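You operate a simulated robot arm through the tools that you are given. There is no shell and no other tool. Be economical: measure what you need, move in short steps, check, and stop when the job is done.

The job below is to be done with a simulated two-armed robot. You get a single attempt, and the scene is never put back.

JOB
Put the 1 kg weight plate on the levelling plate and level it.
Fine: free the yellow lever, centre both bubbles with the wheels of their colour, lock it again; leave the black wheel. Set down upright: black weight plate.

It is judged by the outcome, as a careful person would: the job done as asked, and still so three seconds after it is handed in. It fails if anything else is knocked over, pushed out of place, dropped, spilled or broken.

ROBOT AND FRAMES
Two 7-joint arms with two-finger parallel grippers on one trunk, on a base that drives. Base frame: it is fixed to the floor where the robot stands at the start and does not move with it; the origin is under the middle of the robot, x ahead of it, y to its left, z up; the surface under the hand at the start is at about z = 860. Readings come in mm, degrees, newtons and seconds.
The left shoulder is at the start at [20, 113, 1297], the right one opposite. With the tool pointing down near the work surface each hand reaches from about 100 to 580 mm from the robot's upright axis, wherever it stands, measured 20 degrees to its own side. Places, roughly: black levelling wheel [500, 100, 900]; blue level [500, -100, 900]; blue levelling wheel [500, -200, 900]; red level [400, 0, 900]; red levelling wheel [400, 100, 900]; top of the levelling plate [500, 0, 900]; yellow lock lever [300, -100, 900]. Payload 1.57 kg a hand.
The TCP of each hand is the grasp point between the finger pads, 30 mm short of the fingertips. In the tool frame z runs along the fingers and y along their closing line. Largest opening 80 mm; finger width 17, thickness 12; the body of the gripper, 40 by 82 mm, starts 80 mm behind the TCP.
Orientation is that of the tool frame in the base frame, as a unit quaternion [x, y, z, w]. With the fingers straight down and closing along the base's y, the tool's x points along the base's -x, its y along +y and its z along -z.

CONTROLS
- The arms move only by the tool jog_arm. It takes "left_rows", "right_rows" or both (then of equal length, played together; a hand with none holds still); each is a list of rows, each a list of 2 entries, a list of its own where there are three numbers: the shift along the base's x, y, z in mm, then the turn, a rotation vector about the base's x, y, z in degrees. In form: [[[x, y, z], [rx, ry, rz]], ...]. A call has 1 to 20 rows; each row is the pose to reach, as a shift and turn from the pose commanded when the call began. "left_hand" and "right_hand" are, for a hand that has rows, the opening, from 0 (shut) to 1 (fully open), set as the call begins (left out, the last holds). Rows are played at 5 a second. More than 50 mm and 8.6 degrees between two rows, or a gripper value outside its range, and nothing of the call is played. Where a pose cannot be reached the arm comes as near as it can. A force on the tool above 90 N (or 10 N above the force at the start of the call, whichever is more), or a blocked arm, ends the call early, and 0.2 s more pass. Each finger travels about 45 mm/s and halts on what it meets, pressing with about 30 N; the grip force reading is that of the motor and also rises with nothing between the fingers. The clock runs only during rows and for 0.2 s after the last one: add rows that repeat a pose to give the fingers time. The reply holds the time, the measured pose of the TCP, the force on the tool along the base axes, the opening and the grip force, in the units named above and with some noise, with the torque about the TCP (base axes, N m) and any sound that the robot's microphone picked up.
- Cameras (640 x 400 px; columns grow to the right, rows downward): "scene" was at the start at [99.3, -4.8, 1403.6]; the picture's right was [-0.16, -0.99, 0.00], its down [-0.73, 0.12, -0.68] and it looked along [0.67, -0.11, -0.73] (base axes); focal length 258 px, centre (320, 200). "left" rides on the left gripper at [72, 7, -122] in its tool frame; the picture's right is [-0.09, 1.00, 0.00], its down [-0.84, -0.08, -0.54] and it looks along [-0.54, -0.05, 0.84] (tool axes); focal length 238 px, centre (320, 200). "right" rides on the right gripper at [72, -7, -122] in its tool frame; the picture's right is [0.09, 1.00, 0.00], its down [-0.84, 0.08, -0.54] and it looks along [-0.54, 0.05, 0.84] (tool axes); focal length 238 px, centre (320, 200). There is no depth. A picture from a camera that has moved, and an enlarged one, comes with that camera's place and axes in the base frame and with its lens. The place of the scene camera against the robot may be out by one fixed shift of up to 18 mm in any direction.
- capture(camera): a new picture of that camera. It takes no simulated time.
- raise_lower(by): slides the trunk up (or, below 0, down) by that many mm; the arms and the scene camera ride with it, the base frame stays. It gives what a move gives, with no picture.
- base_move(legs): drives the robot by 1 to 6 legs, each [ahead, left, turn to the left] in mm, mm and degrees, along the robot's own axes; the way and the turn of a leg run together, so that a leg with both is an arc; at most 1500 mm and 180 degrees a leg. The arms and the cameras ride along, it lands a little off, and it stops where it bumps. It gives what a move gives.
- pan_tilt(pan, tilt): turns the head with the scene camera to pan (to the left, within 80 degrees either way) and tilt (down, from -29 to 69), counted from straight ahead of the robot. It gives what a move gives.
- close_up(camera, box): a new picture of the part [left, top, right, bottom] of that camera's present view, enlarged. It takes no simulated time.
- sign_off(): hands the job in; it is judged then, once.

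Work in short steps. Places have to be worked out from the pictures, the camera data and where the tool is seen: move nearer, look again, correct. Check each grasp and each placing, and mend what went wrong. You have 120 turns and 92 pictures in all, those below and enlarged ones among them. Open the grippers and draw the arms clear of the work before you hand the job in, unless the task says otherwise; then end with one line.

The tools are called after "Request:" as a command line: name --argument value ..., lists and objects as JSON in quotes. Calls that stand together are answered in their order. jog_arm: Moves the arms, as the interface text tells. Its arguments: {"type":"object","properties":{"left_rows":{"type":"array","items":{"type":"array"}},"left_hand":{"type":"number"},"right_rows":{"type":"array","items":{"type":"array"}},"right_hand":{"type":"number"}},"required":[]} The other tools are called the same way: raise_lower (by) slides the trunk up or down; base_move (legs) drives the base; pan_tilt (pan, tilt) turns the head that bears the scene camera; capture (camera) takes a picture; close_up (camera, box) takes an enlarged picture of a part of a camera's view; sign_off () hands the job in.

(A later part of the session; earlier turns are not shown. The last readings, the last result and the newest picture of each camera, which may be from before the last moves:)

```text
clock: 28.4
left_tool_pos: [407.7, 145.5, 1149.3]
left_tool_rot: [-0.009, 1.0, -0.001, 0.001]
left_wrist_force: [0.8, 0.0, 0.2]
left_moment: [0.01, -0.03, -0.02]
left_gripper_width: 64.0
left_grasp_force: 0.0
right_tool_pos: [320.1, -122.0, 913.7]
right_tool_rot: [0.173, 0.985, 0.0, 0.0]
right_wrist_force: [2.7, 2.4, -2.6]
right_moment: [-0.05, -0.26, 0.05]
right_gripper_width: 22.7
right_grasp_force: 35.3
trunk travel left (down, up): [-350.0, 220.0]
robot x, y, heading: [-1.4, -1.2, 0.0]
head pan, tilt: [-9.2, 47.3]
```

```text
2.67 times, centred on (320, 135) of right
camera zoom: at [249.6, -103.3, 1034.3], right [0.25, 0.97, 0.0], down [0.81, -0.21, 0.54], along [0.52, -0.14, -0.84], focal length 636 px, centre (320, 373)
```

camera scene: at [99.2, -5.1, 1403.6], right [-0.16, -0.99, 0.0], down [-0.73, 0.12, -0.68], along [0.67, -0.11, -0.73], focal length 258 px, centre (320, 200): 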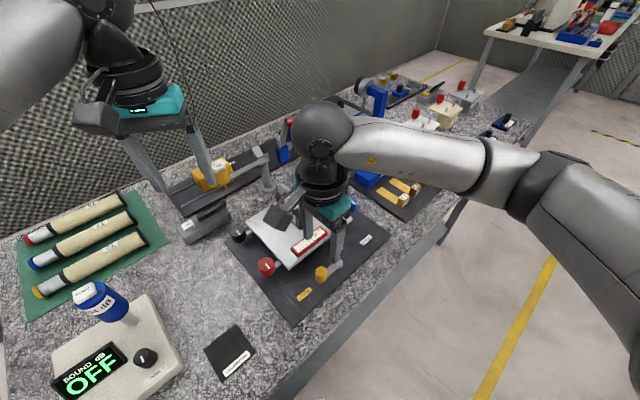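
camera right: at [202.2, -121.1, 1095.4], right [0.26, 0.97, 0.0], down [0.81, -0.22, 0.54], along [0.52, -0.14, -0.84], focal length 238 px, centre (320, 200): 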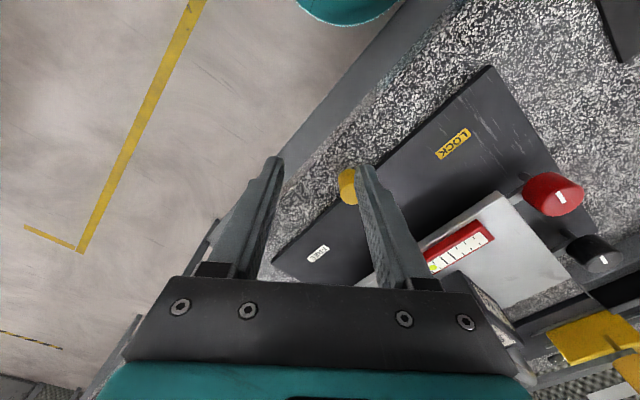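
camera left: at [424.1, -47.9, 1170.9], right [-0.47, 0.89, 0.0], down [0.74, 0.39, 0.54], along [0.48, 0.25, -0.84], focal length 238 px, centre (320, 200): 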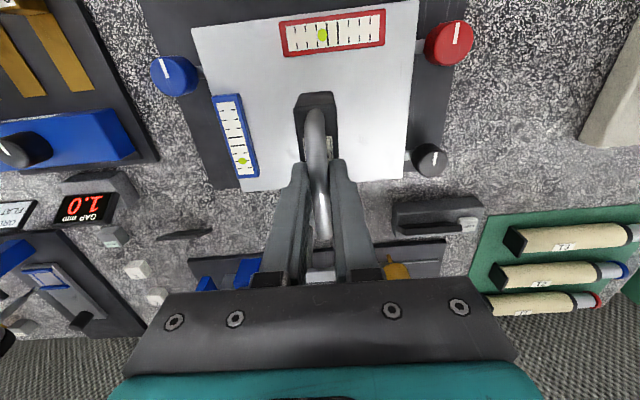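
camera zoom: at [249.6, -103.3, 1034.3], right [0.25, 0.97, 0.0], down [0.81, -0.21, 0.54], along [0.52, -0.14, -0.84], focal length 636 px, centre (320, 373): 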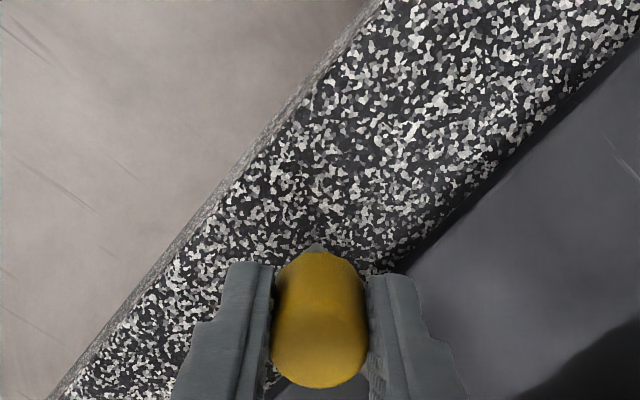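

Gripped again at 23 mm. I swing on along the arc with less yaw following.

Request:
jog_arm --right_rows '[[[3.3, -6.2, 0], [0, 0, 5]], [[7.5, -12, 0], [0, 0, 10]], [[12.6, -17.2, 0], [0, 0, 15]], [[18.3, -21.7, 0], [0, 0, 20]], [[24.6, -25.4, 0], [0, 0, 25]], [[31.3, -28.1, 0], [0, 0, 30]], [[38.3, -29.8, 0], [0, 0, 35]]]'

Request:
close_up --camera "left" --box '[60, 20, 380, 220]'

```text
clock: 30.0
left_tool_pos: [408.0, 145.7, 1150.9]
left_tool_rot: [-0.009, 1.0, -0.001, 0.0]
left_wrist_force: [-0.7, -0.7, 0.6]
left_moment: [-0.01, 0.02, 0.0]
left_gripper_width: 64.3
left_grasp_force: 0.0
right_tool_pos: [357.6, -151.9, 913.7]
right_tool_rot: [-0.131, 0.991, -0.001, 0.0]
right_wrist_force: [-4.0, 4.3, 2.8]
right_moment: [0.45, 0.79, 0.23]
right_gripper_width: 23.2
right_grasp_force: 35.8
trunk travel left (down, up): [-350.0, 220.0]
robot x, y, heading: [2.2, 0.9, -0.1]
head pan, tilt: [-9.2, 47.3]
```

```text
2.00 times, centred on (220, 120) of left
camera zoom: at [335.2, 150.5, 1272.7], right [0.07, 1.0, 0.0], down [0.84, -0.06, 0.54], along [0.54, -0.04, -0.84], focal length 477 px, centre (520, 360)
```

zoom: 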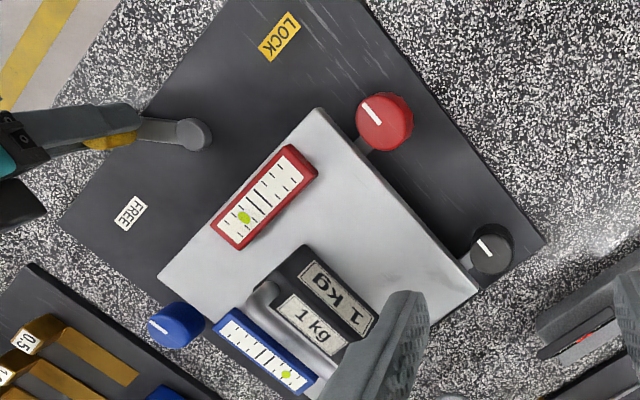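

Lever at ~260°, mild forces. I go on towards FREE.

Request:
jog_arm --right_rows '[[[7.3, -0.8, 0], [0, 0, 5]], [[14.5, -0.5, 0], [0, 0, 10]], [[21.7, 0.8, 0], [0, 0, 15]], [[28.6, 3, 0], [0, 0, 20]], [[35.1, 6.2, 0], [0, 0, 25]]]'

Request:
close_up --camera "left" --box '[60, 20, 380, 220]'

```text
clock: 31.2
left_tool_pos: [407.8, 144.1, 1150.4]
left_tool_rot: [-0.008, 1.0, 0.0, 0.0]
left_wrist_force: [0.9, -0.1, 0.7]
left_moment: [0.03, 0.0, -0.02]
left_gripper_width: 64.1
left_grasp_force: 0.0
right_tool_pos: [391.4, -146.7, 913.7]
right_tool_rot: [-0.342, 0.94, -0.002, -0.001]
right_wrist_force: [-7.4, -2.4, 3.3]
right_moment: [-0.13, 0.31, 0.33]
right_gripper_width: 22.6
right_grasp_force: 35.1
trunk travel left (down, up): [-350.0, 220.0]
robot x, y, heading: [-0.1, 1.8, 0.2]
head pan, tilt: [-9.2, 47.3]
```

```text
2.00 times, centred on (220, 120) of left
camera zoom: at [334.8, 149.7, 1272.9], right [0.07, 1.0, 0.0], down [0.84, -0.06, 0.54], along [0.54, -0.04, -0.84], focal length 477 px, centre (520, 360)
```

zoom: 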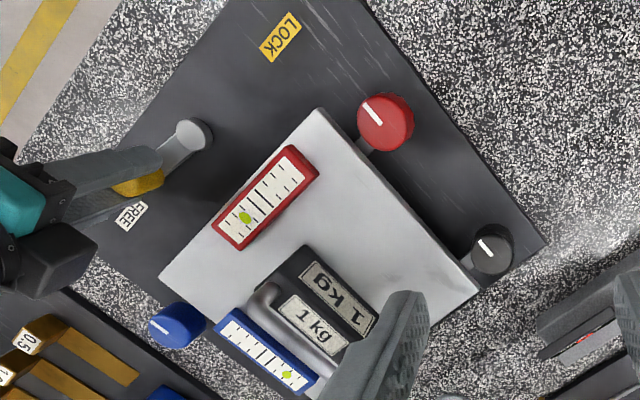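

Nearly at FREE. I nudge a few degrees more to feel for the end stop.

Request:
jog_arm --right_rows '[[[3, 2, 0], [0, 0, 2]], [[6, 4, 0], [0, 0, 4]], [[6, 4, 0], [0, 0, 4]]]'

Request:
close_up --camera "left" --box '[60, 20, 380, 220]'

```text
clock: 32.0
left_tool_pos: [407.2, 142.9, 1150.4]
left_tool_rot: [-0.008, 1.0, 0.0, 0.0]
left_wrist_force: [0.5, 0.5, -0.5]
left_moment: [-0.02, 0.03, 0.02]
left_gripper_width: 63.8
left_grasp_force: 0.0
right_tool_pos: [398.6, -144.0, 914.7]
right_tool_rot: [-0.374, 0.927, -0.001, 0.0]
right_wrist_force: [-6.9, -6.3, 6.7]
right_moment: [-0.54, 0.54, 0.38]
right_gripper_width: 22.8
right_grasp_force: 35.8
trunk travel left (down, up): [-350.0, 220.0]
robot x, y, heading: [0.2, 2.1, -0.0]
head pan, tilt: [-9.2, 47.3]
```

```text
2.00 times, centred on (220, 120) of left
camera zoom: at [334.7, 149.4, 1273.0], right [0.07, 1.0, 0.0], down [0.84, -0.06, 0.54], along [0.54, -0.04, -0.84], focal length 477 px, centre (520, 360)
```

zoom: 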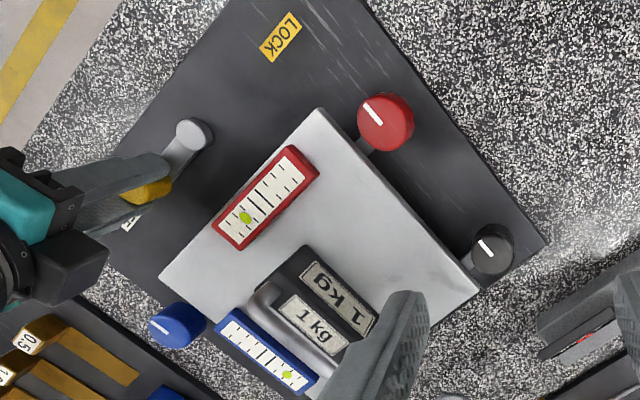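

Lever now points straight opposite LOCK (~305°), with rising resistance. I release and lift the right hand clear.

Request:
jog_arm --right_rows '[[[0, 0, 0], [0, 0, 0]], [[0, 0, 0], [0, 0, 0]], [[0, 0, 0], [0, 0, 0]], [[0, 0, 30], [0, 0, 0]], [[0, 0, 70], [0, 0, 0]], [[0, 0, 110], [0, 0, 0]]]' --right_hand 0.6

Request:
close_up --camera "left" --box '[60, 20, 380, 220]'

Request:
capture --camera "right"

```text
clock: 33.4
left_tool_pos: [408.3, 145.2, 1149.6]
left_tool_rot: [-0.009, 1.0, -0.001, 0.0]
left_wrist_force: [0.3, 0.8, -1.4]
left_moment: [0.02, -0.02, 0.06]
left_gripper_width: 63.8
left_grasp_force: 0.0
right_tool_pos: [398.1, -141.6, 1023.0]
right_tool_rot: [-0.375, 0.927, 0.001, 0.0]
right_wrist_force: [0.0, 0.3, 0.6]
right_moment: [0.02, -0.02, 0.01]
right_gripper_width: 47.9
right_grasp_force: 0.1
trunk travel left (down, up): [-350.0, 220.0]
robot x, y, heading: [-0.9, 0.1, -0.1]
head pan, tilt: [-9.2, 47.3]
```

```text
2.00 times, centred on (220, 120) of left
camera zoom: at [335.6, 150.1, 1272.6], right [0.07, 1.0, 0.0], down [0.84, -0.06, 0.54], along [0.54, -0.04, -0.84], focal length 477 px, centre (520, 360)
```

zoom: 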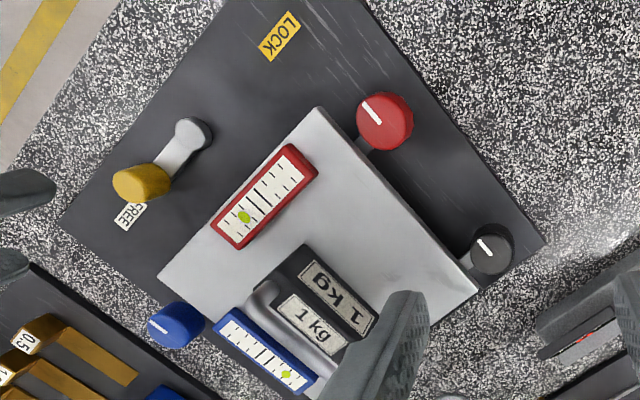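

```text
54 pictures are left
camera right: at [350.7, -195.6, 1145.2], right [-0.76, 0.65, 0.0], down [0.55, 0.64, 0.54], along [0.35, 0.41, -0.84], focal length 238 px, centre (320, 200)
```

right: 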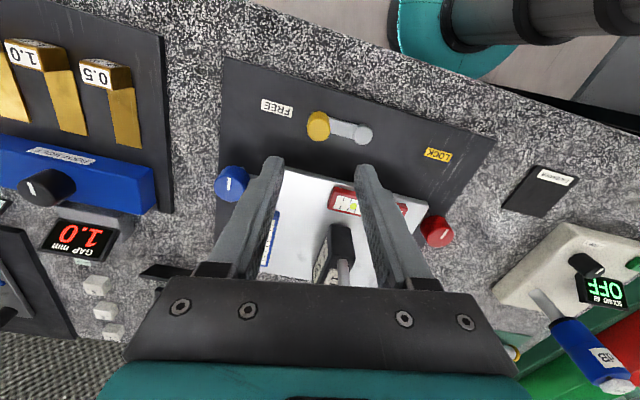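

Lever sits at FREE. Now the red wheel: I move the left hand above it (≈[363,57]) for a close look.

Request:
jog_arm --left_rows '[[[-15, -29, -35], [0, 0, 0]], [[-30, -58, -70], [0, 0, 0]], [[-45, -88, -105], [0, 0, 0]], [[-45, -88, -130], [0, 0, 0]], [[-45, -88, -130], [0, 0, 0]]]' --left_hand 1

Request:
capture --camera "left"

Request:
close_up --camera "right" --box '[320, 170, 480, 270]'

Request:
close_up --camera "scene" --box '[220, 160, 380, 260]'

```text
clock: 34.6
left_tool_pos: [363.2, 56.7, 1020.8]
left_tool_rot: [-0.009, 1.0, -0.001, 0.0]
left_wrist_force: [0.1, -0.1, -0.1]
left_moment: [0.01, 0.02, 0.01]
left_gripper_width: 80.2
left_grasp_force: 0.0
right_tool_pos: [399.5, -142.3, 1022.4]
right_tool_rot: [-0.375, 0.927, 0.001, 0.0]
right_wrist_force: [-0.1, -0.3, -0.3]
right_moment: [0.01, 0.01, 0.04]
right_gripper_width: 48.1
right_grasp_force: 0.0
trunk travel left (down, up): [-350.0, 220.0]
robot x, y, heading: [5.0, -1.4, -0.1]
head pan, tilt: [-9.2, 47.3]
```

```text
53 pictures are left
camera left: at [290.3, 62.1, 1143.0], right [0.07, 1.0, 0.0], down [0.84, -0.06, 0.54], along [0.54, -0.04, -0.84], focal length 238 px, centre (320, 200)
```

left: 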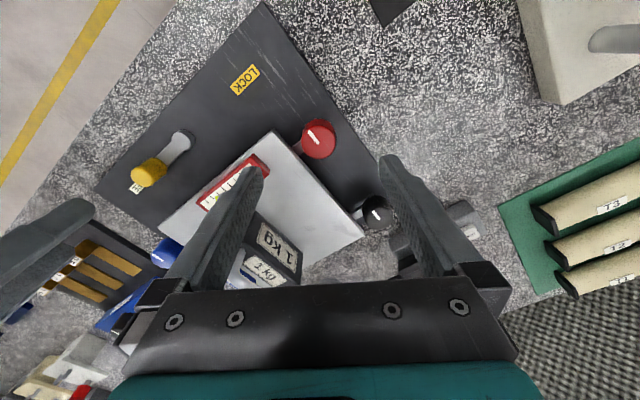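

```text
4.00 times, centred on (400, 220) of right
camera zoom: at [351.0, -195.9, 1144.8], right [-0.76, 0.65, 0.0], down [0.55, 0.64, 0.54], along [0.35, 0.41, -0.84], focal length 953 px, centre (0, 120)
```

zoom: 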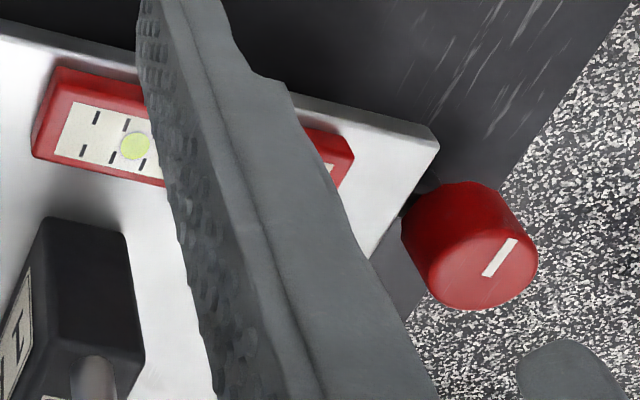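

```text
4.00 times, centred on (300, 210) of scene
camera zoom: at [99.3, -5.0, 1403.6], right [-0.16, -0.99, 0.0], down [-0.73, 0.12, -0.68], along [0.67, -0.11, -0.73], focal length 1034 px, centre (400, 160)
```

zoom: 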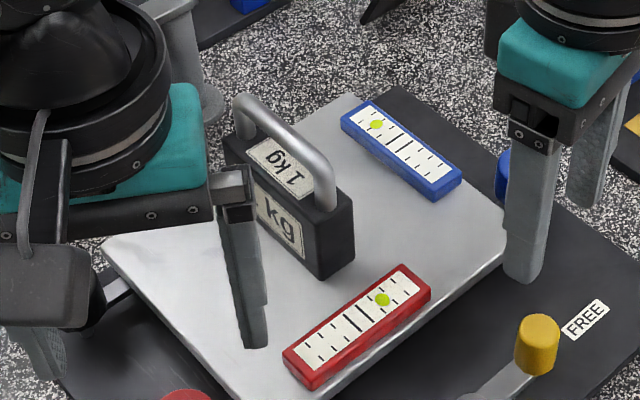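

Red wheel top at about [361,54,922]. Grip its top 10 mm only (tips ≈912, above plate and stub): TCP z≈941, then look before closing.

Request:
jog_arm --left_rows '[[[-1, -1.5, -40], [0, 0, 0]], [[-2, -2.7, -68], [0, 0, 0]], [[-2, -2.7, -68], [0, 0, 0]]]' --left_hand 0.75

Request:
close_up --camera "left" --box '[200, 60, 440, 210]'

Request:
close_up --camera "right" --box '[320, 170, 480, 270]'

```text
clock: 35.4
left_tool_pos: [361.1, 55.5, 952.2]
left_tool_rot: [-0.009, 1.0, -0.001, 0.0]
left_wrist_force: [-0.1, 0.2, 0.0]
left_moment: [0.02, -0.05, 0.04]
left_gripper_width: 60.1
left_grasp_force: 0.0
right_tool_pos: [398.6, -141.4, 1023.5]
right_tool_rot: [-0.375, 0.927, 0.001, 0.0]
right_wrist_force: [-0.3, 0.9, 0.4]
right_moment: [0.0, 0.0, -0.01]
right_gripper_width: 48.2
right_grasp_force: 0.1
trunk travel left (down, up): [-350.0, 220.0]
robot x, y, heading: [-0.1, -1.2, 0.0]
head pan, tilt: [-9.2, 47.3]
```

```text
2.67 times, centred on (320, 135) of left
camera zoom: at [288.6, 59.6, 1074.7], right [0.07, 1.0, 0.0], down [0.84, -0.06, 0.54], along [0.54, -0.04, -0.84], focal length 636 px, centre (320, 373)
```

zoom: 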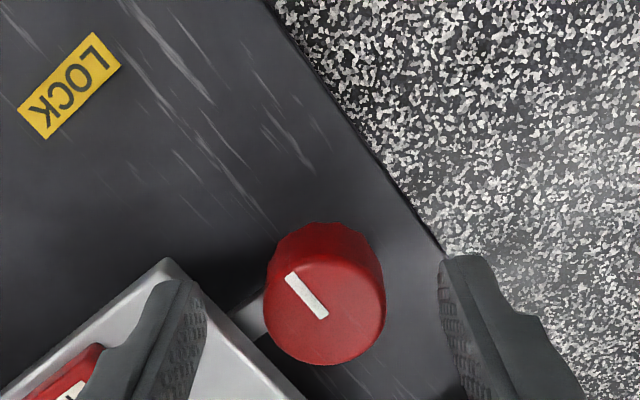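

```text
4.00 times, centred on (400, 220) of right
camera zoom: at [351.0, -195.7, 1144.9], right [-0.76, 0.65, 0.0], down [0.55, 0.64, 0.54], along [0.35, 0.41, -0.84], focal length 953 px, centre (0, 120)
```

zoom: 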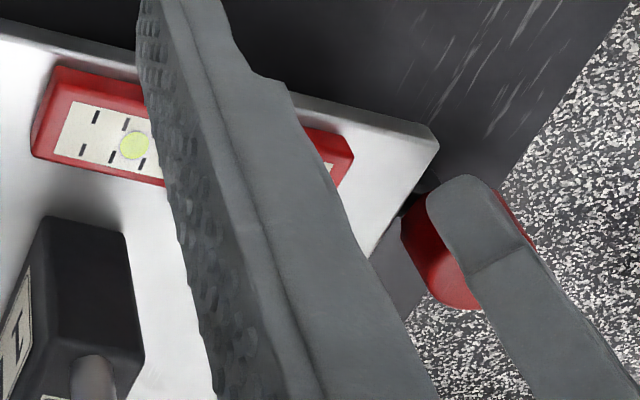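

Wheel centre is more like [364,56]. I correct, lower to tips ≈913 and close on the wheel.

Request:
jog_arm --left_rows '[[[3, 0.7, -4], [0, 0, 0]], [[3, 0.7, -9], [0, 0, 0]], [[3, 0.7, -9], [0, 0, 0]]]' --left_hand 0.62

Request:
jog_arm --left_rows '[[[0, 0, 0], [0, 0, 0]], [[0, 0, 0], [0, 0, 0]], [[0, 0, 0], [0, 0, 0]]]' --left_hand 0.3

Request:
close_up --camera "left" --box '[200, 60, 440, 210]'

```text
clock: 36.2
left_tool_pos: [363.3, 56.0, 942.9]
left_tool_rot: [-0.008, 1.0, 0.0, -0.001]
left_wrist_force: [-0.6, -0.5, -0.5]
left_moment: [0.02, 0.0, 0.0]
left_gripper_width: 49.4
left_grasp_force: 0.0
right_tool_pos: [398.7, -141.0, 1023.6]
right_tool_rot: [-0.375, 0.927, 0.0, 0.0]
right_wrist_force: [0.2, 0.2, -0.7]
right_moment: [0.0, -0.03, -0.04]
right_gripper_width: 48.1
right_grasp_force: 0.1
trunk travel left (down, up): [-350.0, 220.0]
robot x, y, heading: [1.0, 0.7, -0.2]
head pan, tilt: [-9.2, 47.3]
```

```text
clock: 37.0
left_tool_pos: [363.7, 54.1, 943.0]
left_tool_rot: [-0.008, 1.0, -0.001, 0.0]
left_wrist_force: [0.3, -3.7, -2.2]
left_moment: [-0.06, -0.09, 0.0]
left_gripper_width: 33.8
left_grasp_force: 31.2
right_tool_pos: [398.6, -142.0, 1023.6]
right_tool_rot: [-0.375, 0.927, 0.0, 0.0]
right_wrist_force: [-0.2, -0.8, -0.1]
right_moment: [0.0, -0.01, -0.04]
right_gripper_width: 48.1
right_grasp_force: 0.0
trunk travel left (down, up): [-350.0, 220.0]
robot x, y, heading: [-1.5, -0.5, -0.0]
head pan, tilt: [-9.2, 47.3]
```

```text
2.67 times, centred on (320, 135) of left
camera zoom: at [291.9, 60.4, 1065.9], right [0.07, 1.0, 0.0], down [0.84, -0.06, 0.54], along [0.54, -0.04, -0.84], focal length 636 px, centre (320, 373)
```

zoom: 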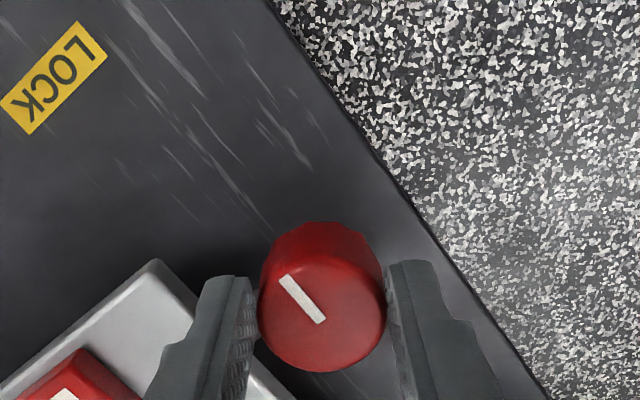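

Gripped (34 mm). I turn the red wheel 24° counterclockwise (seen from above) as a test and read both bubbles.

Request:
jog_arm --left_rows '[[[0, -0.5, 0], [0, 0, 8]], [[0, -0.5, 0], [0, 0, 16]], [[0, -0.5, 0], [0, 0, 24]], [[0, -0.5, 0], [0, 0, 24]]]'

Request:
close_up --camera "scene" --box '[260, 175, 372, 245]'

Request:
close_up --camera "left" --box '[200, 60, 440, 210]'

```text
clock: 38.0
left_tool_pos: [364.3, 53.4, 943.0]
left_tool_rot: [-0.217, 0.976, -0.002, 0.0]
left_wrist_force: [2.8, -10.0, 0.2]
left_moment: [-0.33, 0.15, -0.04]
left_gripper_width: 33.4
left_grasp_force: 41.9
right_tool_pos: [399.3, -141.7, 1022.9]
right_tool_rot: [-0.374, 0.927, 0.001, -0.001]
right_wrist_force: [0.1, 0.7, 0.9]
right_moment: [0.0, 0.01, 0.0]
right_gripper_width: 47.8
right_grasp_force: 0.0
trunk travel left (down, up): [-350.0, 220.0]
robot x, y, heading: [-3.2, 1.7, 0.1]
head pan, tilt: [-9.2, 47.3]
```

```text
5.71 times, centred on (316, 210) of scene
camera zoom: at [99.7, -6.1, 1403.5], right [-0.16, -0.99, 0.0], down [-0.73, 0.12, -0.68], along [0.67, -0.11, -0.73], focal length 1476 px, centre (343, 143)
```

zoom: 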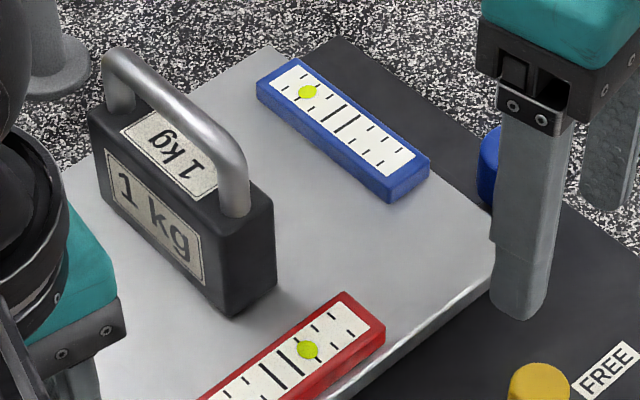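

```text
2.67 times, centred on (320, 135) of left
camera zoom: at [296.1, 29.1, 1065.8], right [-0.34, 0.94, 0.0], down [0.79, 0.29, 0.54], along [0.51, 0.18, -0.84], focal length 636 px, centre (320, 373)
```

zoom: 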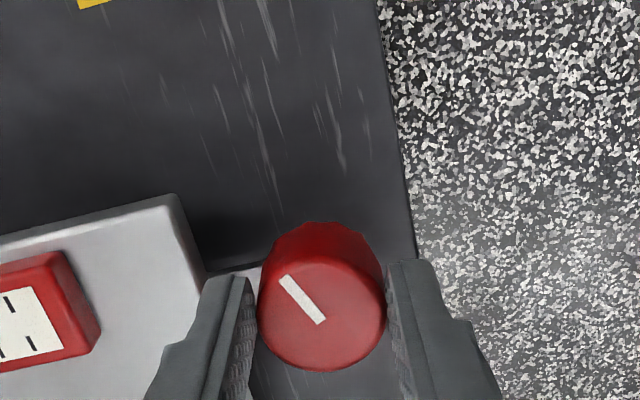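

The wheel turned cleanly. I zoom on each level for accurate readings.

Request:
close_up --camera "scene" --box '[300, 180, 340, 205]'

Request:
close_up --camera "scene" --box '[288, 222, 336, 252]'

```text
16.00 times, centred on (320, 192) of scene
camera zoom: at [99.7, -6.1, 1403.5], right [-0.16, -0.99, 0.0], down [-0.73, 0.12, -0.68], along [0.67, -0.11, -0.73], focal length 4134 px, centre (320, 320)
```

zoom: 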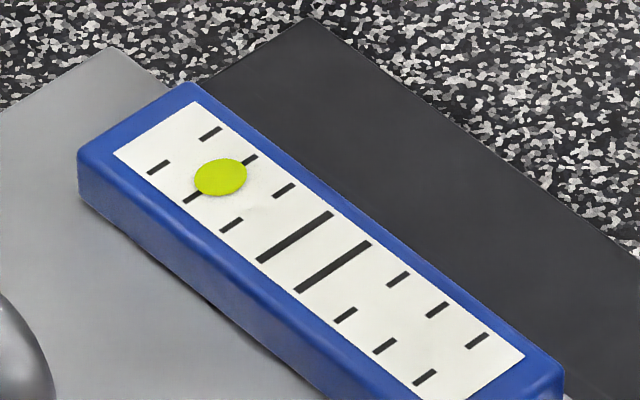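

```text
13.33 times, centred on (312, 237) of scene
camera zoom: at [99.7, -6.1, 1403.5], right [-0.16, -0.99, 0.0], down [-0.73, 0.12, -0.68], along [0.67, -0.11, -0.73], focal length 3445 px, centre (427, -293)
```

zoom: 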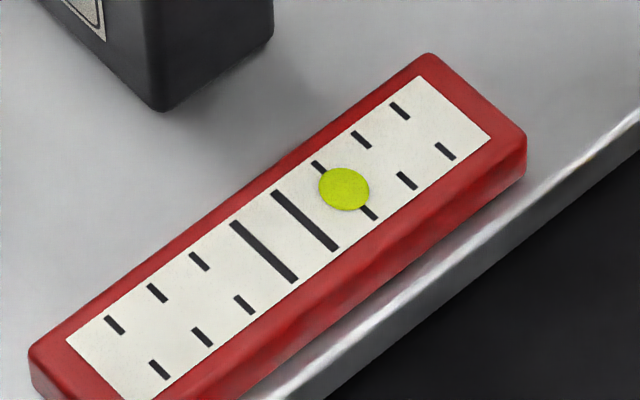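

Red bubble moved from +2.0 to +1.5 ticks with 24° CCW, blue unchanged at −2.5 (decoupled). Need ~67° more CCW: I turn on by 24° first, then release, go up a bit and wind back for a regrasp.

Request:
jog_arm --left_rows '[[[0, 0, 0], [0, 0, 8]], [[0, 0, 0], [0, 0, 16]], [[0, 0, 0], [0, 0, 24]], [[0, 0, 0], [0, 0, 30]], [[0, 0, 0], [0, 0, 30]]]'

Request:
close_up --camera "scene" --box '[288, 222, 336, 252]'

```text
clock: 39.2
left_tool_pos: [366.2, 51.8, 942.7]
left_tool_rot: [-0.463, 0.886, -0.004, 0.0]
left_wrist_force: [7.9, -20.4, 0.4]
left_moment: [0.3, -0.51, -0.08]
left_gripper_width: 33.5
left_grasp_force: 40.9
right_tool_pos: [397.4, -143.3, 1023.5]
right_tool_rot: [-0.375, 0.927, 0.0, 0.0]
right_wrist_force: [0.6, -0.1, -0.2]
right_moment: [0.01, -0.05, 0.01]
right_gripper_width: 48.2
right_grasp_force: 0.1
trunk travel left (down, up): [-350.0, 220.0]
robot x, y, heading: [0.8, 0.7, 0.1]
head pan, tilt: [-9.2, 47.3]
```

```text
13.33 times, centred on (312, 237) of scene
camera zoom: at [100.3, -7.6, 1403.5], right [-0.16, -0.99, 0.0], down [-0.73, 0.12, -0.68], along [0.67, -0.11, -0.74], focal length 3445 px, centre (427, -293)
```

zoom: 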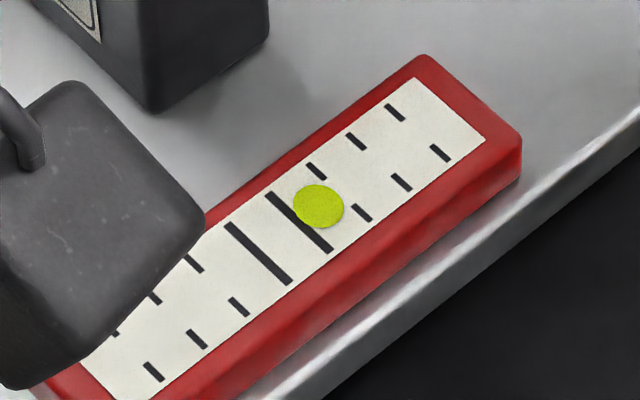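

Red is at about +1.0 (54° gave one tick). I release, lift, wind back the yaw to −30° and re-centre slightly ([+2,−3], as the side force suggests).

Request:
jog_arm --left_rows '[[[0, 0, 0], [0, 0, 0]], [[0, 0, 0], [0, 0, 0]], [[0, 0, 15], [0, 0, 0]], [[0, 0, 25], [0, 0, -8]], [[0, 0, 25], [0, 0, -16]], [[0, 0, 25], [0, 0, -24]], [[0, 0, 25], [0, 0, -32]], [[0, 0, 25], [0, 0, -40]], [[0, 0, 25], [0, 0, -48]], [[0, 0, 25], [0, 0, -56]], [[0, 0, 25], [0, 0, -64]], [[0, 0, 25], [0, 0, -72]], [[1, -1, 25], [0, 0, -80]], [[2, -3, 25], [0, 0, -85]], [[2, -3, 25], [0, 0, -85]]]' --left_hand 0.62

Request:
close_up --camera "left" --box '[200, 60, 440, 210]'

```text
clock: 42.4
left_tool_pos: [366.8, 54.0, 967.1]
left_tool_rot: [0.26, 0.966, 0.0, 0.0]
left_wrist_force: [-0.2, 0.2, -0.1]
left_moment: [0.0, 0.0, 0.03]
left_gripper_width: 49.5
left_grasp_force: 0.1
right_tool_pos: [398.4, -141.2, 1024.1]
right_tool_rot: [-0.375, 0.927, 0.001, 0.001]
right_wrist_force: [-0.2, -0.6, -0.5]
right_moment: [-0.03, -0.02, 0.02]
right_gripper_width: 48.1
right_grasp_force: 0.0
trunk travel left (down, up): [-350.0, 220.0]
robot x, y, heading: [-4.1, -1.1, -0.1]
head pan, tilt: [-9.2, 47.3]
```

```text
2.67 times, centred on (320, 135) of left
camera zoom: at [307.0, 94.3, 1090.5], right [0.58, 0.82, 0.0], down [0.69, -0.49, 0.54], along [0.44, -0.31, -0.84], focal length 636 px, centre (320, 373)
```

zoom: 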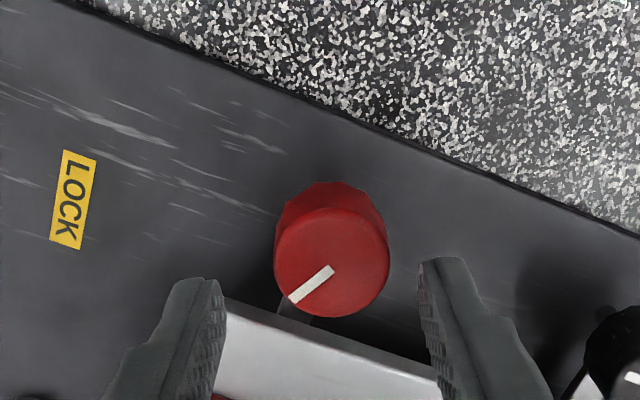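

Centred within ~2 mm. I adjust, lower and close again.

Request:
jog_arm --left_rows '[[[0.5, 1, -13], [0, 0, 0]], [[0.5, 1, -25], [0, 0, 0]], [[0.5, 1, -25], [0, 0, 0]]]'

Request:
jog_arm --left_rows '[[[0, 0, 0], [0, 0, 0]], [[0, 0, 0], [0, 0, 0]], [[0, 0, 0], [0, 0, 0]]]' --left_hand 0.3

Request:
jog_arm --left_rows '[[[0, 0, 0], [0, 0, 8]], [[0, 0, 0], [0, 0, 16]], [[0, 0, 0], [0, 0, 24]], [[0, 0, 0], [0, 0, 32]], [[0, 0, 0], [0, 0, 40]], [[0, 0, 0], [0, 0, 46]], [[0, 0, 0], [0, 0, 46]]]'

Request:
close_up --camera "scene" --box '[288, 222, 336, 252]'

```text
clock: 43.2
left_tool_pos: [366.7, 53.7, 942.0]
left_tool_rot: [0.259, 0.966, -0.001, -0.001]
left_wrist_force: [0.5, -0.3, -0.6]
left_moment: [0.03, 0.02, 0.03]
left_gripper_width: 49.6
left_grasp_force: 0.1
right_tool_pos: [399.0, -140.2, 1023.4]
right_tool_rot: [-0.375, 0.927, -0.001, -0.001]
right_wrist_force: [0.1, -0.4, -0.2]
right_moment: [0.0, 0.02, -0.02]
right_gripper_width: 48.0
right_grasp_force: 0.0
trunk travel left (down, up): [-350.0, 220.0]
robot x, y, heading: [-0.3, -0.1, -0.3]
head pan, tilt: [-9.2, 47.3]
```

```text
clock: 44.0
left_tool_pos: [367.7, 56.0, 941.6]
left_tool_rot: [0.256, 0.967, 0.001, 0.001]
left_wrist_force: [4.5, 7.7, -0.8]
left_moment: [0.21, -0.23, 0.01]
left_gripper_width: 33.8
left_grasp_force: 31.7
right_tool_pos: [398.3, -140.1, 1022.1]
right_tool_rot: [-0.374, 0.927, 0.0, 0.0]
right_wrist_force: [0.7, 0.2, 0.3]
right_moment: [0.01, 0.04, -0.01]
right_gripper_width: 48.0
right_grasp_force: 0.0
trunk travel left (down, up): [-350.0, 220.0]
robot x, y, heading: [-2.3, -0.2, 0.2]
head pan, tilt: [-9.2, 47.3]
```

```text
clock: 45.6
left_tool_pos: [367.2, 55.5, 942.9]
left_tool_rot: [-0.141, 0.99, -0.001, 0.001]
left_wrist_force: [6.8, 9.6, -0.1]
left_moment: [0.43, -0.03, 0.03]
left_gripper_width: 33.4
left_grasp_force: 41.4
right_tool_pos: [399.4, -140.8, 1023.4]
right_tool_rot: [-0.375, 0.927, 0.0, 0.0]
right_wrist_force: [-0.4, 0.0, -0.1]
right_moment: [0.01, 0.01, -0.05]
right_gripper_width: 48.0
right_grasp_force: 0.0
trunk travel left (down, up): [-350.0, 220.0]
robot x, y, heading: [1.1, 0.0, 0.0]
head pan, tilt: [-9.2, 47.3]
```

```text
13.33 times, centred on (312, 237) of scene
camera zoom: at [100.1, -3.6, 1403.5], right [-0.16, -0.99, 0.0], down [-0.73, 0.12, -0.68], along [0.67, -0.11, -0.73], focal length 3445 px, centre (427, -293)
```

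zoom: 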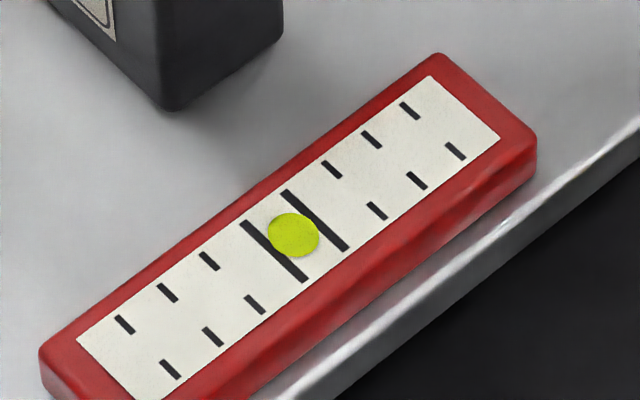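

Red bubble is now centred between the bold lines. I release the red wheel and lift the left hand, and send the right hand above the blue wheel.

Request:
jog_arm --left_rows '[[[0, 0, 0], [0, 0, 0]], [[0, 0, 0], [0, 0, 0]], [[0, 0, 30], [0, 0, 0]], [[0, 0, 70], [0, 0, 0]], [[-10, 30, 90], [0, 0, 0]], [[-20, 60, 90], [0, 0, 0]]]' --left_hand 0.62

Request:
jog_arm --right_rows '[[[20, -5, 0], [0, 0, -8]], [[40, -10, 0], [0, 0, -16]], [[60, -15, 0], [0, 0, -24]], [[80, -17, 0], [0, 0, -32]], [[102, -18, 0], [0, 0, -40]], [[102, -18, -10], [0, 0, -44]], [[102, -18, -10], [0, 0, -44]]]' --right_hand 0.7

Request:
capture --camera "right"

Request:
capture --camera "scene"

```text
clock: 47.0
left_tool_pos: [347.3, 113.1, 1032.2]
left_tool_rot: [-0.139, 0.99, -0.001, 0.0]
left_wrist_force: [1.0, 0.4, -0.4]
left_moment: [-0.02, 0.05, 0.01]
left_gripper_width: 49.5
left_grasp_force: 0.1
right_tool_pos: [398.8, -141.5, 1023.9]
right_tool_rot: [-0.375, 0.927, 0.0, -0.001]
right_wrist_force: [0.4, -0.1, 0.1]
right_moment: [0.03, 0.01, 0.01]
right_gripper_width: 48.0
right_grasp_force: 0.1
trunk travel left (down, up): [-350.0, 220.0]
robot x, y, heading: [-4.1, 1.9, -0.2]
head pan, tilt: [-9.2, 47.3]
```

```text
clock: 48.6
left_tool_pos: [346.4, 114.2, 1031.4]
left_tool_rot: [-0.139, 0.99, 0.0, 0.0]
left_wrist_force: [0.0, -0.1, 1.2]
left_moment: [0.01, -0.01, -0.05]
left_gripper_width: 49.6
left_grasp_force: 0.0
right_tool_pos: [499.3, -159.8, 1012.9]
right_tool_rot: [0.0, 1.0, 0.0, 0.0]
right_wrist_force: [-0.1, -0.2, -0.5]
right_moment: [0.01, 0.01, 0.0]
right_gripper_width: 55.8
right_grasp_force: 0.1
trunk travel left (down, up): [-350.0, 220.0]
robot x, y, heading: [2.8, -3.6, 0.1]
head pan, tilt: [-9.2, 47.3]
```

```text
40 pictures are left
camera right: at [428.2, -165.7, 1134.3], right [-0.09, 1.0, 0.0], down [0.84, 0.08, 0.54], along [0.54, 0.05, -0.84], focal length 238 px, centre (320, 200)
```

right: 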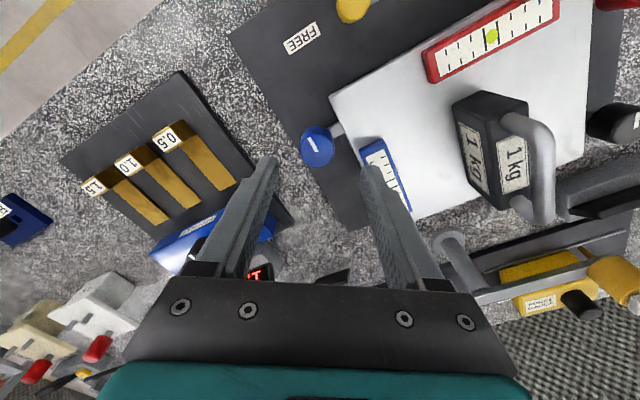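

```text
39 pictures are left
camera scene: at [99.3, -4.7, 1403.6], right [-0.16, -0.99, 0.0], down [-0.73, 0.12, -0.68], along [0.67, -0.11, -0.73], focal length 258 px, centre (320, 200)
```

scene: 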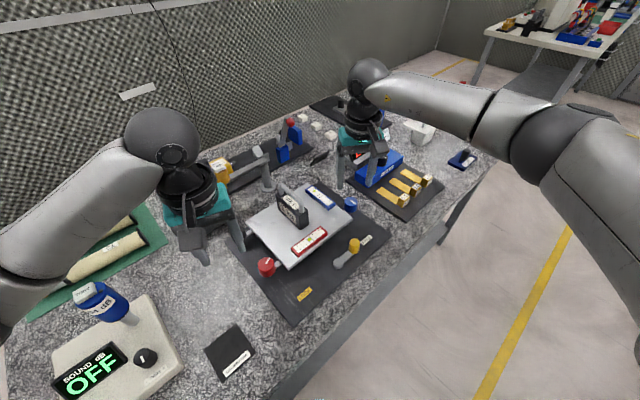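

Blue wheel centre is at about [507,-161]. I lower over it to just above and look closely.

Request:
jog_arm --right_rows '[[[4, -1, -30], [0, 0, 0]], [[7, -1, -58], [0, 0, 0]], [[7, -1, -58], [0, 0, 0]]]'

Request:
close_up --camera "right" --box '[200, 60, 440, 210]'

Request:
close_up --camera "scene" --box '[310, 170, 390, 220]'

```text
clock: 49.4
left_tool_pos: [347.5, 114.4, 1032.4]
left_tool_rot: [-0.14, 0.99, -0.001, 0.0]
left_wrist_force: [0.5, -1.0, 0.5]
left_moment: [0.0, -0.04, 0.01]
left_gripper_width: 49.5
left_grasp_force: 0.0
right_tool_pos: [506.0, -160.2, 955.6]
right_tool_rot: [0.0, 1.0, 0.0, 0.0]
right_wrist_force: [-1.5, 0.1, -0.3]
right_moment: [-0.01, 0.06, -0.01]
right_gripper_width: 56.2
right_grasp_force: 0.0
trunk travel left (down, up): [-350.0, 220.0]
robot x, y, heading: [-0.6, 1.7, -0.1]
head pan, tilt: [-9.2, 47.3]
```

```text
2.67 times, centred on (320, 135) of right
camera zoom: at [435.3, -166.6, 1076.4], right [-0.09, 1.0, 0.0], down [0.84, 0.08, 0.54], along [0.54, 0.05, -0.84], focal length 636 px, centre (320, 373)
```

zoom: 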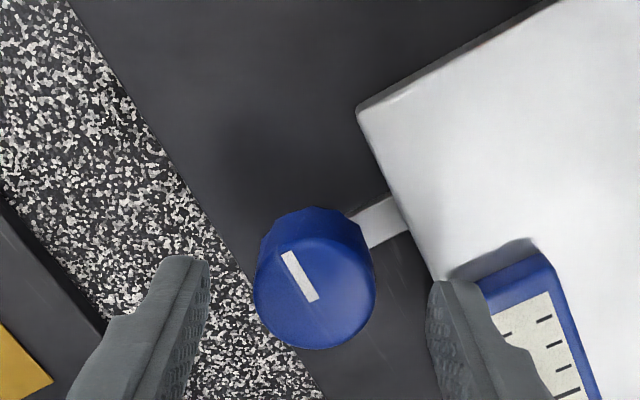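

```text
8.00 times, centred on (350, 195) of scene
camera zoom: at [99.2, -4.8, 1403.6], right [-0.16, -0.99, 0.0], down [-0.73, 0.12, -0.68], along [0.67, -0.11, -0.73], focal length 2067 px, centre (80, 240)
```

zoom: 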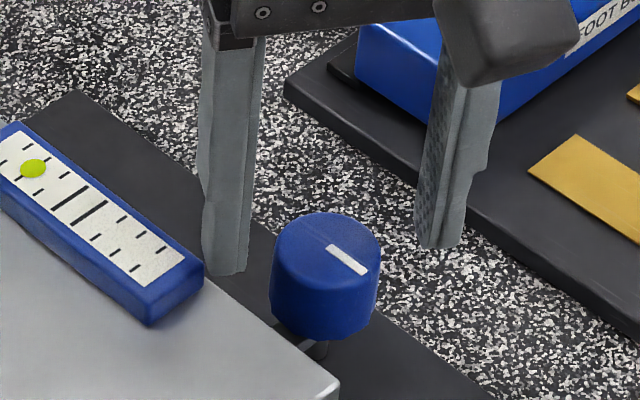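

Blue wheel centre ≈[509,-161.5]. I turn the hand to yaw −55° (fingers parallel to the plate edge, and room for a long CCW turn), still above the wheel.

Request:
jog_arm --right_rows '[[[1, 0, 8], [0, 0, -8]], [[2, -0.5, 8], [0, 0, -16]], [[3, -1, 8], [0, 0, -24]], [[3, -1, 8], [0, 0, -32]], [[3, -1, 8], [0, 0, -40]], [[3, -1, 8], [0, 0, -48]], [[3, -1, 8], [0, 0, -55]], [[3, -1, 0], [0, 0, -55]], [[3, -1, 0], [0, 0, -55]]]' --right_hand 0.62

Request:
close_up --camera "right" --box '[200, 60, 440, 210]'

```text
clock: 51.4
left_tool_pos: [348.2, 113.5, 1031.8]
left_tool_rot: [-0.139, 0.99, -0.001, 0.0]
left_wrist_force: [-0.8, -0.6, 0.4]
left_moment: [0.02, -0.01, -0.01]
left_gripper_width: 49.6
left_grasp_force: 0.1
right_tool_pos: [510.9, -161.5, 955.9]
right_tool_rot: [0.463, 0.886, 0.0, 0.0]
right_wrist_force: [-0.1, 0.4, 0.2]
right_moment: [0.02, 0.0, 0.04]
right_gripper_width: 49.6
right_grasp_force: 0.1
trunk travel left (down, up): [-350.0, 220.0]
robot x, y, heading: [-2.0, 1.9, -0.1]
head pan, tilt: [-9.2, 47.3]
```

```text
2.67 times, centred on (320, 135) of right
camera zoom: at [463.6, -106.1, 1076.2], right [0.76, 0.65, 0.0], down [0.54, -0.64, 0.54], along [0.35, -0.41, -0.84], focal length 636 px, centre (320, 373)
```

zoom: 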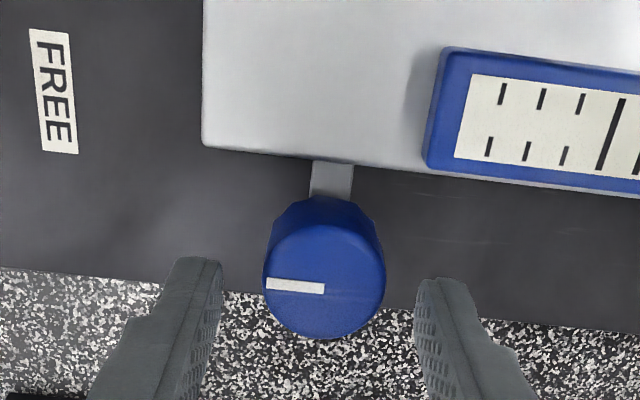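

Well centred. I adjust 1.5 mm, lower to tips ≈913, and close.

Request:
jog_arm --right_rows '[[[0, 1.5, -6], [0, 0, 0]], [[0, 1.5, -13], [0, 0, 0]], [[0, 1.5, -13], [0, 0, 0]]]'

Request:
jog_arm --right_rows '[[[0, 0, 0], [0, 0, 0]], [[0, 0, 0], [0, 0, 0]], [[0, 0, 0], [0, 0, 0]]]' --right_hand 0.3

Request:
jog_arm --right_rows '[[[0, 0, 0], [0, 0, 8]], [[0, 0, 0], [0, 0, 16]], [[0, 0, 0], [0, 0, 24]], [[0, 0, 0], [0, 0, 24]]]'

Request:
close_up --camera "scene" --box '[292, 182, 372, 232]'

```text
clock: 52.2
left_tool_pos: [347.4, 113.9, 1033.0]
left_tool_rot: [-0.139, 0.99, -0.001, 0.0]
left_wrist_force: [-0.4, 0.4, -0.3]
left_moment: [-0.01, 0.02, -0.03]
left_gripper_width: 49.7
left_grasp_force: 0.0
right_tool_pos: [510.8, -160.0, 941.8]
right_tool_rot: [0.462, 0.887, 0.0, 0.0]
right_wrist_force: [0.5, -0.3, -0.2]
right_moment: [0.01, -0.01, 0.03]
right_gripper_width: 49.6
right_grasp_force: 0.0
trunk travel left (down, up): [-350.0, 220.0]
robot x, y, heading: [2.1, 1.3, 0.1]
head pan, tilt: [-9.2, 47.3]
```

```text
clock: 53.0
left_tool_pos: [348.1, 114.2, 1033.1]
left_tool_rot: [-0.14, 0.99, 0.0, -0.001]
left_wrist_force: [-0.2, 0.0, -0.2]
left_moment: [-0.02, 0.01, 0.0]
left_gripper_width: 49.4
left_grasp_force: 0.1
right_tool_pos: [511.3, -161.1, 941.2]
right_tool_rot: [0.462, 0.887, 0.001, 0.001]
right_wrist_force: [0.1, -0.5, -0.3]
right_moment: [-0.02, -0.13, -0.02]
right_gripper_width: 33.7
right_grasp_force: 31.3
trunk travel left (down, up): [-350.0, 220.0]
robot x, y, heading: [2.5, -2.9, -0.1]
head pan, tilt: [-9.2, 47.3]
```

```text
clock: 54.0
left_tool_pos: [347.1, 113.5, 1032.8]
left_tool_rot: [-0.14, 0.99, 0.0, 0.001]
left_wrist_force: [0.6, -0.3, 0.4]
left_moment: [-0.02, -0.01, 0.01]
left_gripper_width: 49.7
left_grasp_force: 0.0
right_tool_pos: [509.8, -159.7, 941.6]
right_tool_rot: [0.267, 0.964, 0.0, 0.0]
right_wrist_force: [-0.4, -1.3, -1.4]
right_moment: [0.13, -0.3, 0.01]
right_gripper_width: 33.7
right_grasp_force: 41.1
trunk travel left (down, up): [-350.0, 220.0]
robot x, y, heading: [0.6, 0.6, 0.1]
head pan, tilt: [-9.2, 47.3]
```

```text
8.00 times, centred on (332, 207) of scene
camera zoom: at [99.2, -5.0, 1403.6], right [-0.16, -0.99, 0.0], down [-0.73, 0.12, -0.68], along [0.67, -0.11, -0.73], focal length 2067 px, centre (224, 144)
```

zoom: 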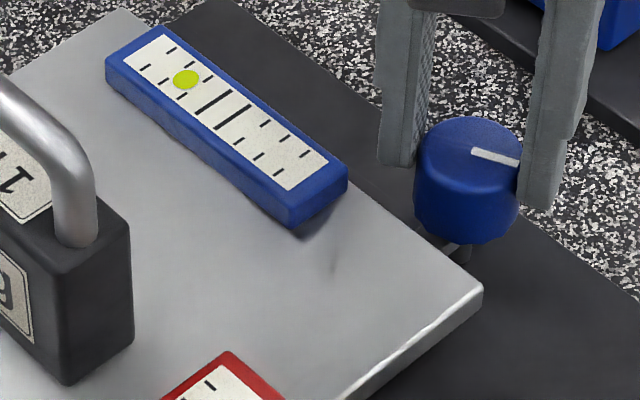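

Blue moved from −2.5 to −2.0 with 24° CCW. About 97° more; I turn 76° now (to yaw +45°).

Request:
jog_arm --right_rows '[[[0, 0, 0], [0, 0, 8]], [[0, 0, 0], [0, 0, 16]], [[0, 0, 0], [0, 0, 24]], [[0, 0, 0], [0, 0, 32]], [[0, 0, 0], [0, 0, 40]], [[0, 0, 0], [0, 0, 48]], [[0, 0, 0], [0, 0, 56]], [[0, 0, 0], [0, 0, 56]]]'

Request:
close_up --camera "scene" --box '[292, 182, 372, 232]'

```text
clock: 55.8
left_tool_pos: [346.7, 112.7, 1032.9]
left_tool_rot: [-0.139, 0.99, 0.001, 0.0]
left_wrist_force: [0.4, 0.5, 0.0]
left_moment: [-0.03, -0.04, -0.01]
left_gripper_width: 49.4
left_grasp_force: 0.0
right_tool_pos: [510.4, -162.2, 941.6]
right_tool_rot: [-0.217, 0.976, 0.0, 0.0]
right_wrist_force: [-3.2, -8.4, -2.4]
right_moment: [0.15, -0.2, -0.01]
right_gripper_width: 33.7
right_grasp_force: 41.6
trunk travel left (down, up): [-350.0, 220.0]
robot x, y, heading: [-1.1, 3.4, 0.2]
head pan, tilt: [-9.2, 47.3]
```

```text
8.00 times, centred on (332, 207) of scene
camera zoom: at [99.0, -6.0, 1403.6], right [-0.16, -0.99, 0.0], down [-0.72, 0.12, -0.68], along [0.67, -0.11, -0.73], focal length 2067 px, centre (224, 144)
```

zoom: 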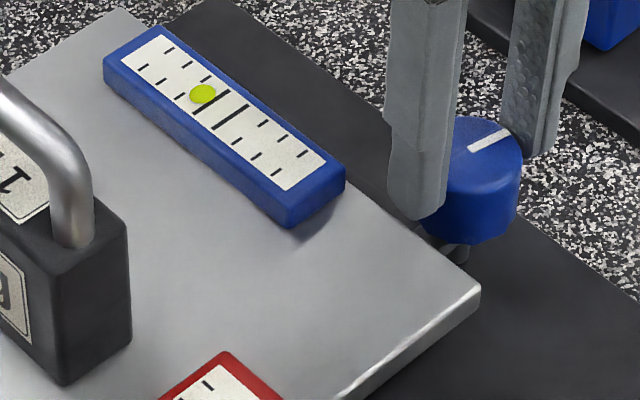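

Blue at about −1.0; ~50° to go. I open just slightly (finger is beside the plate), lift, wind back to yaw −30°.

Request:
jog_arm --right_rows '[[[0, 0, 0.5], [0, 0, 0]], [[0, 0, 0.5], [0, 0, 0]], [[0, 0, 20], [0, 0, 0]], [[0, 0, 25], [0, 0, -8]], [[0, 0, 25], [0, 0, -16]], [[0, 0, 25], [0, 0, -24]], [[0, 0, 25], [0, 0, -32]], [[0, 0, 25], [0, 0, -40]], [[0, 0, 25], [0, 0, -48]], [[0, 0, 25], [0, 0, -56]], [[0, 0, 25], [0, 0, -64]], [[0, 0, 25], [0, 0, -64]]]' --right_hand 0.48

Request:
jog_arm --right_rows '[[[0, 0, -12], [0, 0, 0]], [[0, 0, -25], [0, 0, 0]], [[0, 0, -25], [0, 0, 0]]]' --right_hand 0.58

Request:
close_up --camera "right" --box '[200, 60, 440, 210]'

```text
clock: 58.4
left_tool_pos: [346.4, 114.5, 1033.0]
left_tool_rot: [-0.139, 0.99, -0.001, 0.0]
left_wrist_force: [-0.6, -0.3, 0.0]
left_moment: [0.03, 0.02, 0.03]
left_gripper_width: 49.3
left_grasp_force: 0.0
right_tool_pos: [510.8, -160.5, 967.1]
right_tool_rot: [0.335, 0.942, 0.0, 0.0]
right_wrist_force: [0.8, 0.1, 0.4]
right_moment: [-0.02, 0.0, 0.03]
right_gripper_width: 38.6
right_grasp_force: 0.2
trunk travel left (down, up): [-350.0, 220.0]
robot x, y, heading: [-0.7, -0.5, 0.2]
head pan, tilt: [-9.2, 47.3]
```

```text
clock: 59.2
left_tool_pos: [346.2, 113.5, 1031.9]
left_tool_rot: [-0.14, 0.99, -0.001, 0.0]
left_wrist_force: [0.3, -0.7, -0.5]
left_moment: [0.03, -0.02, -0.03]
left_gripper_width: 49.6
left_grasp_force: 0.1
right_tool_pos: [511.2, -160.5, 943.0]
right_tool_rot: [0.334, 0.943, 0.0, 0.0]
right_wrist_force: [-0.6, 0.7, -0.2]
right_moment: [-0.03, 0.02, -0.01]
right_gripper_width: 46.7
right_grasp_force: 0.1
trunk travel left (down, up): [-350.0, 220.0]
robot x, y, heading: [-0.7, -0.7, -0.1]
head pan, tilt: [-9.2, 47.3]
```

```text
2.67 times, centred on (320, 135) of right
camera zoom: at [450.5, -119.4, 1063.2], right [0.56, 0.83, 0.0], down [0.7, -0.47, 0.54], along [0.45, -0.3, -0.84], focal length 636 px, centre (320, 373)
```

zoom: 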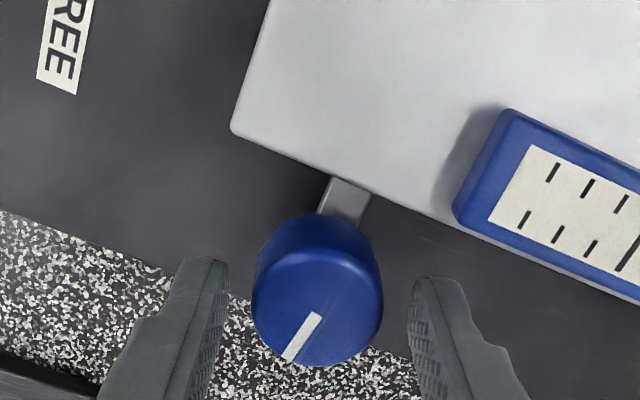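

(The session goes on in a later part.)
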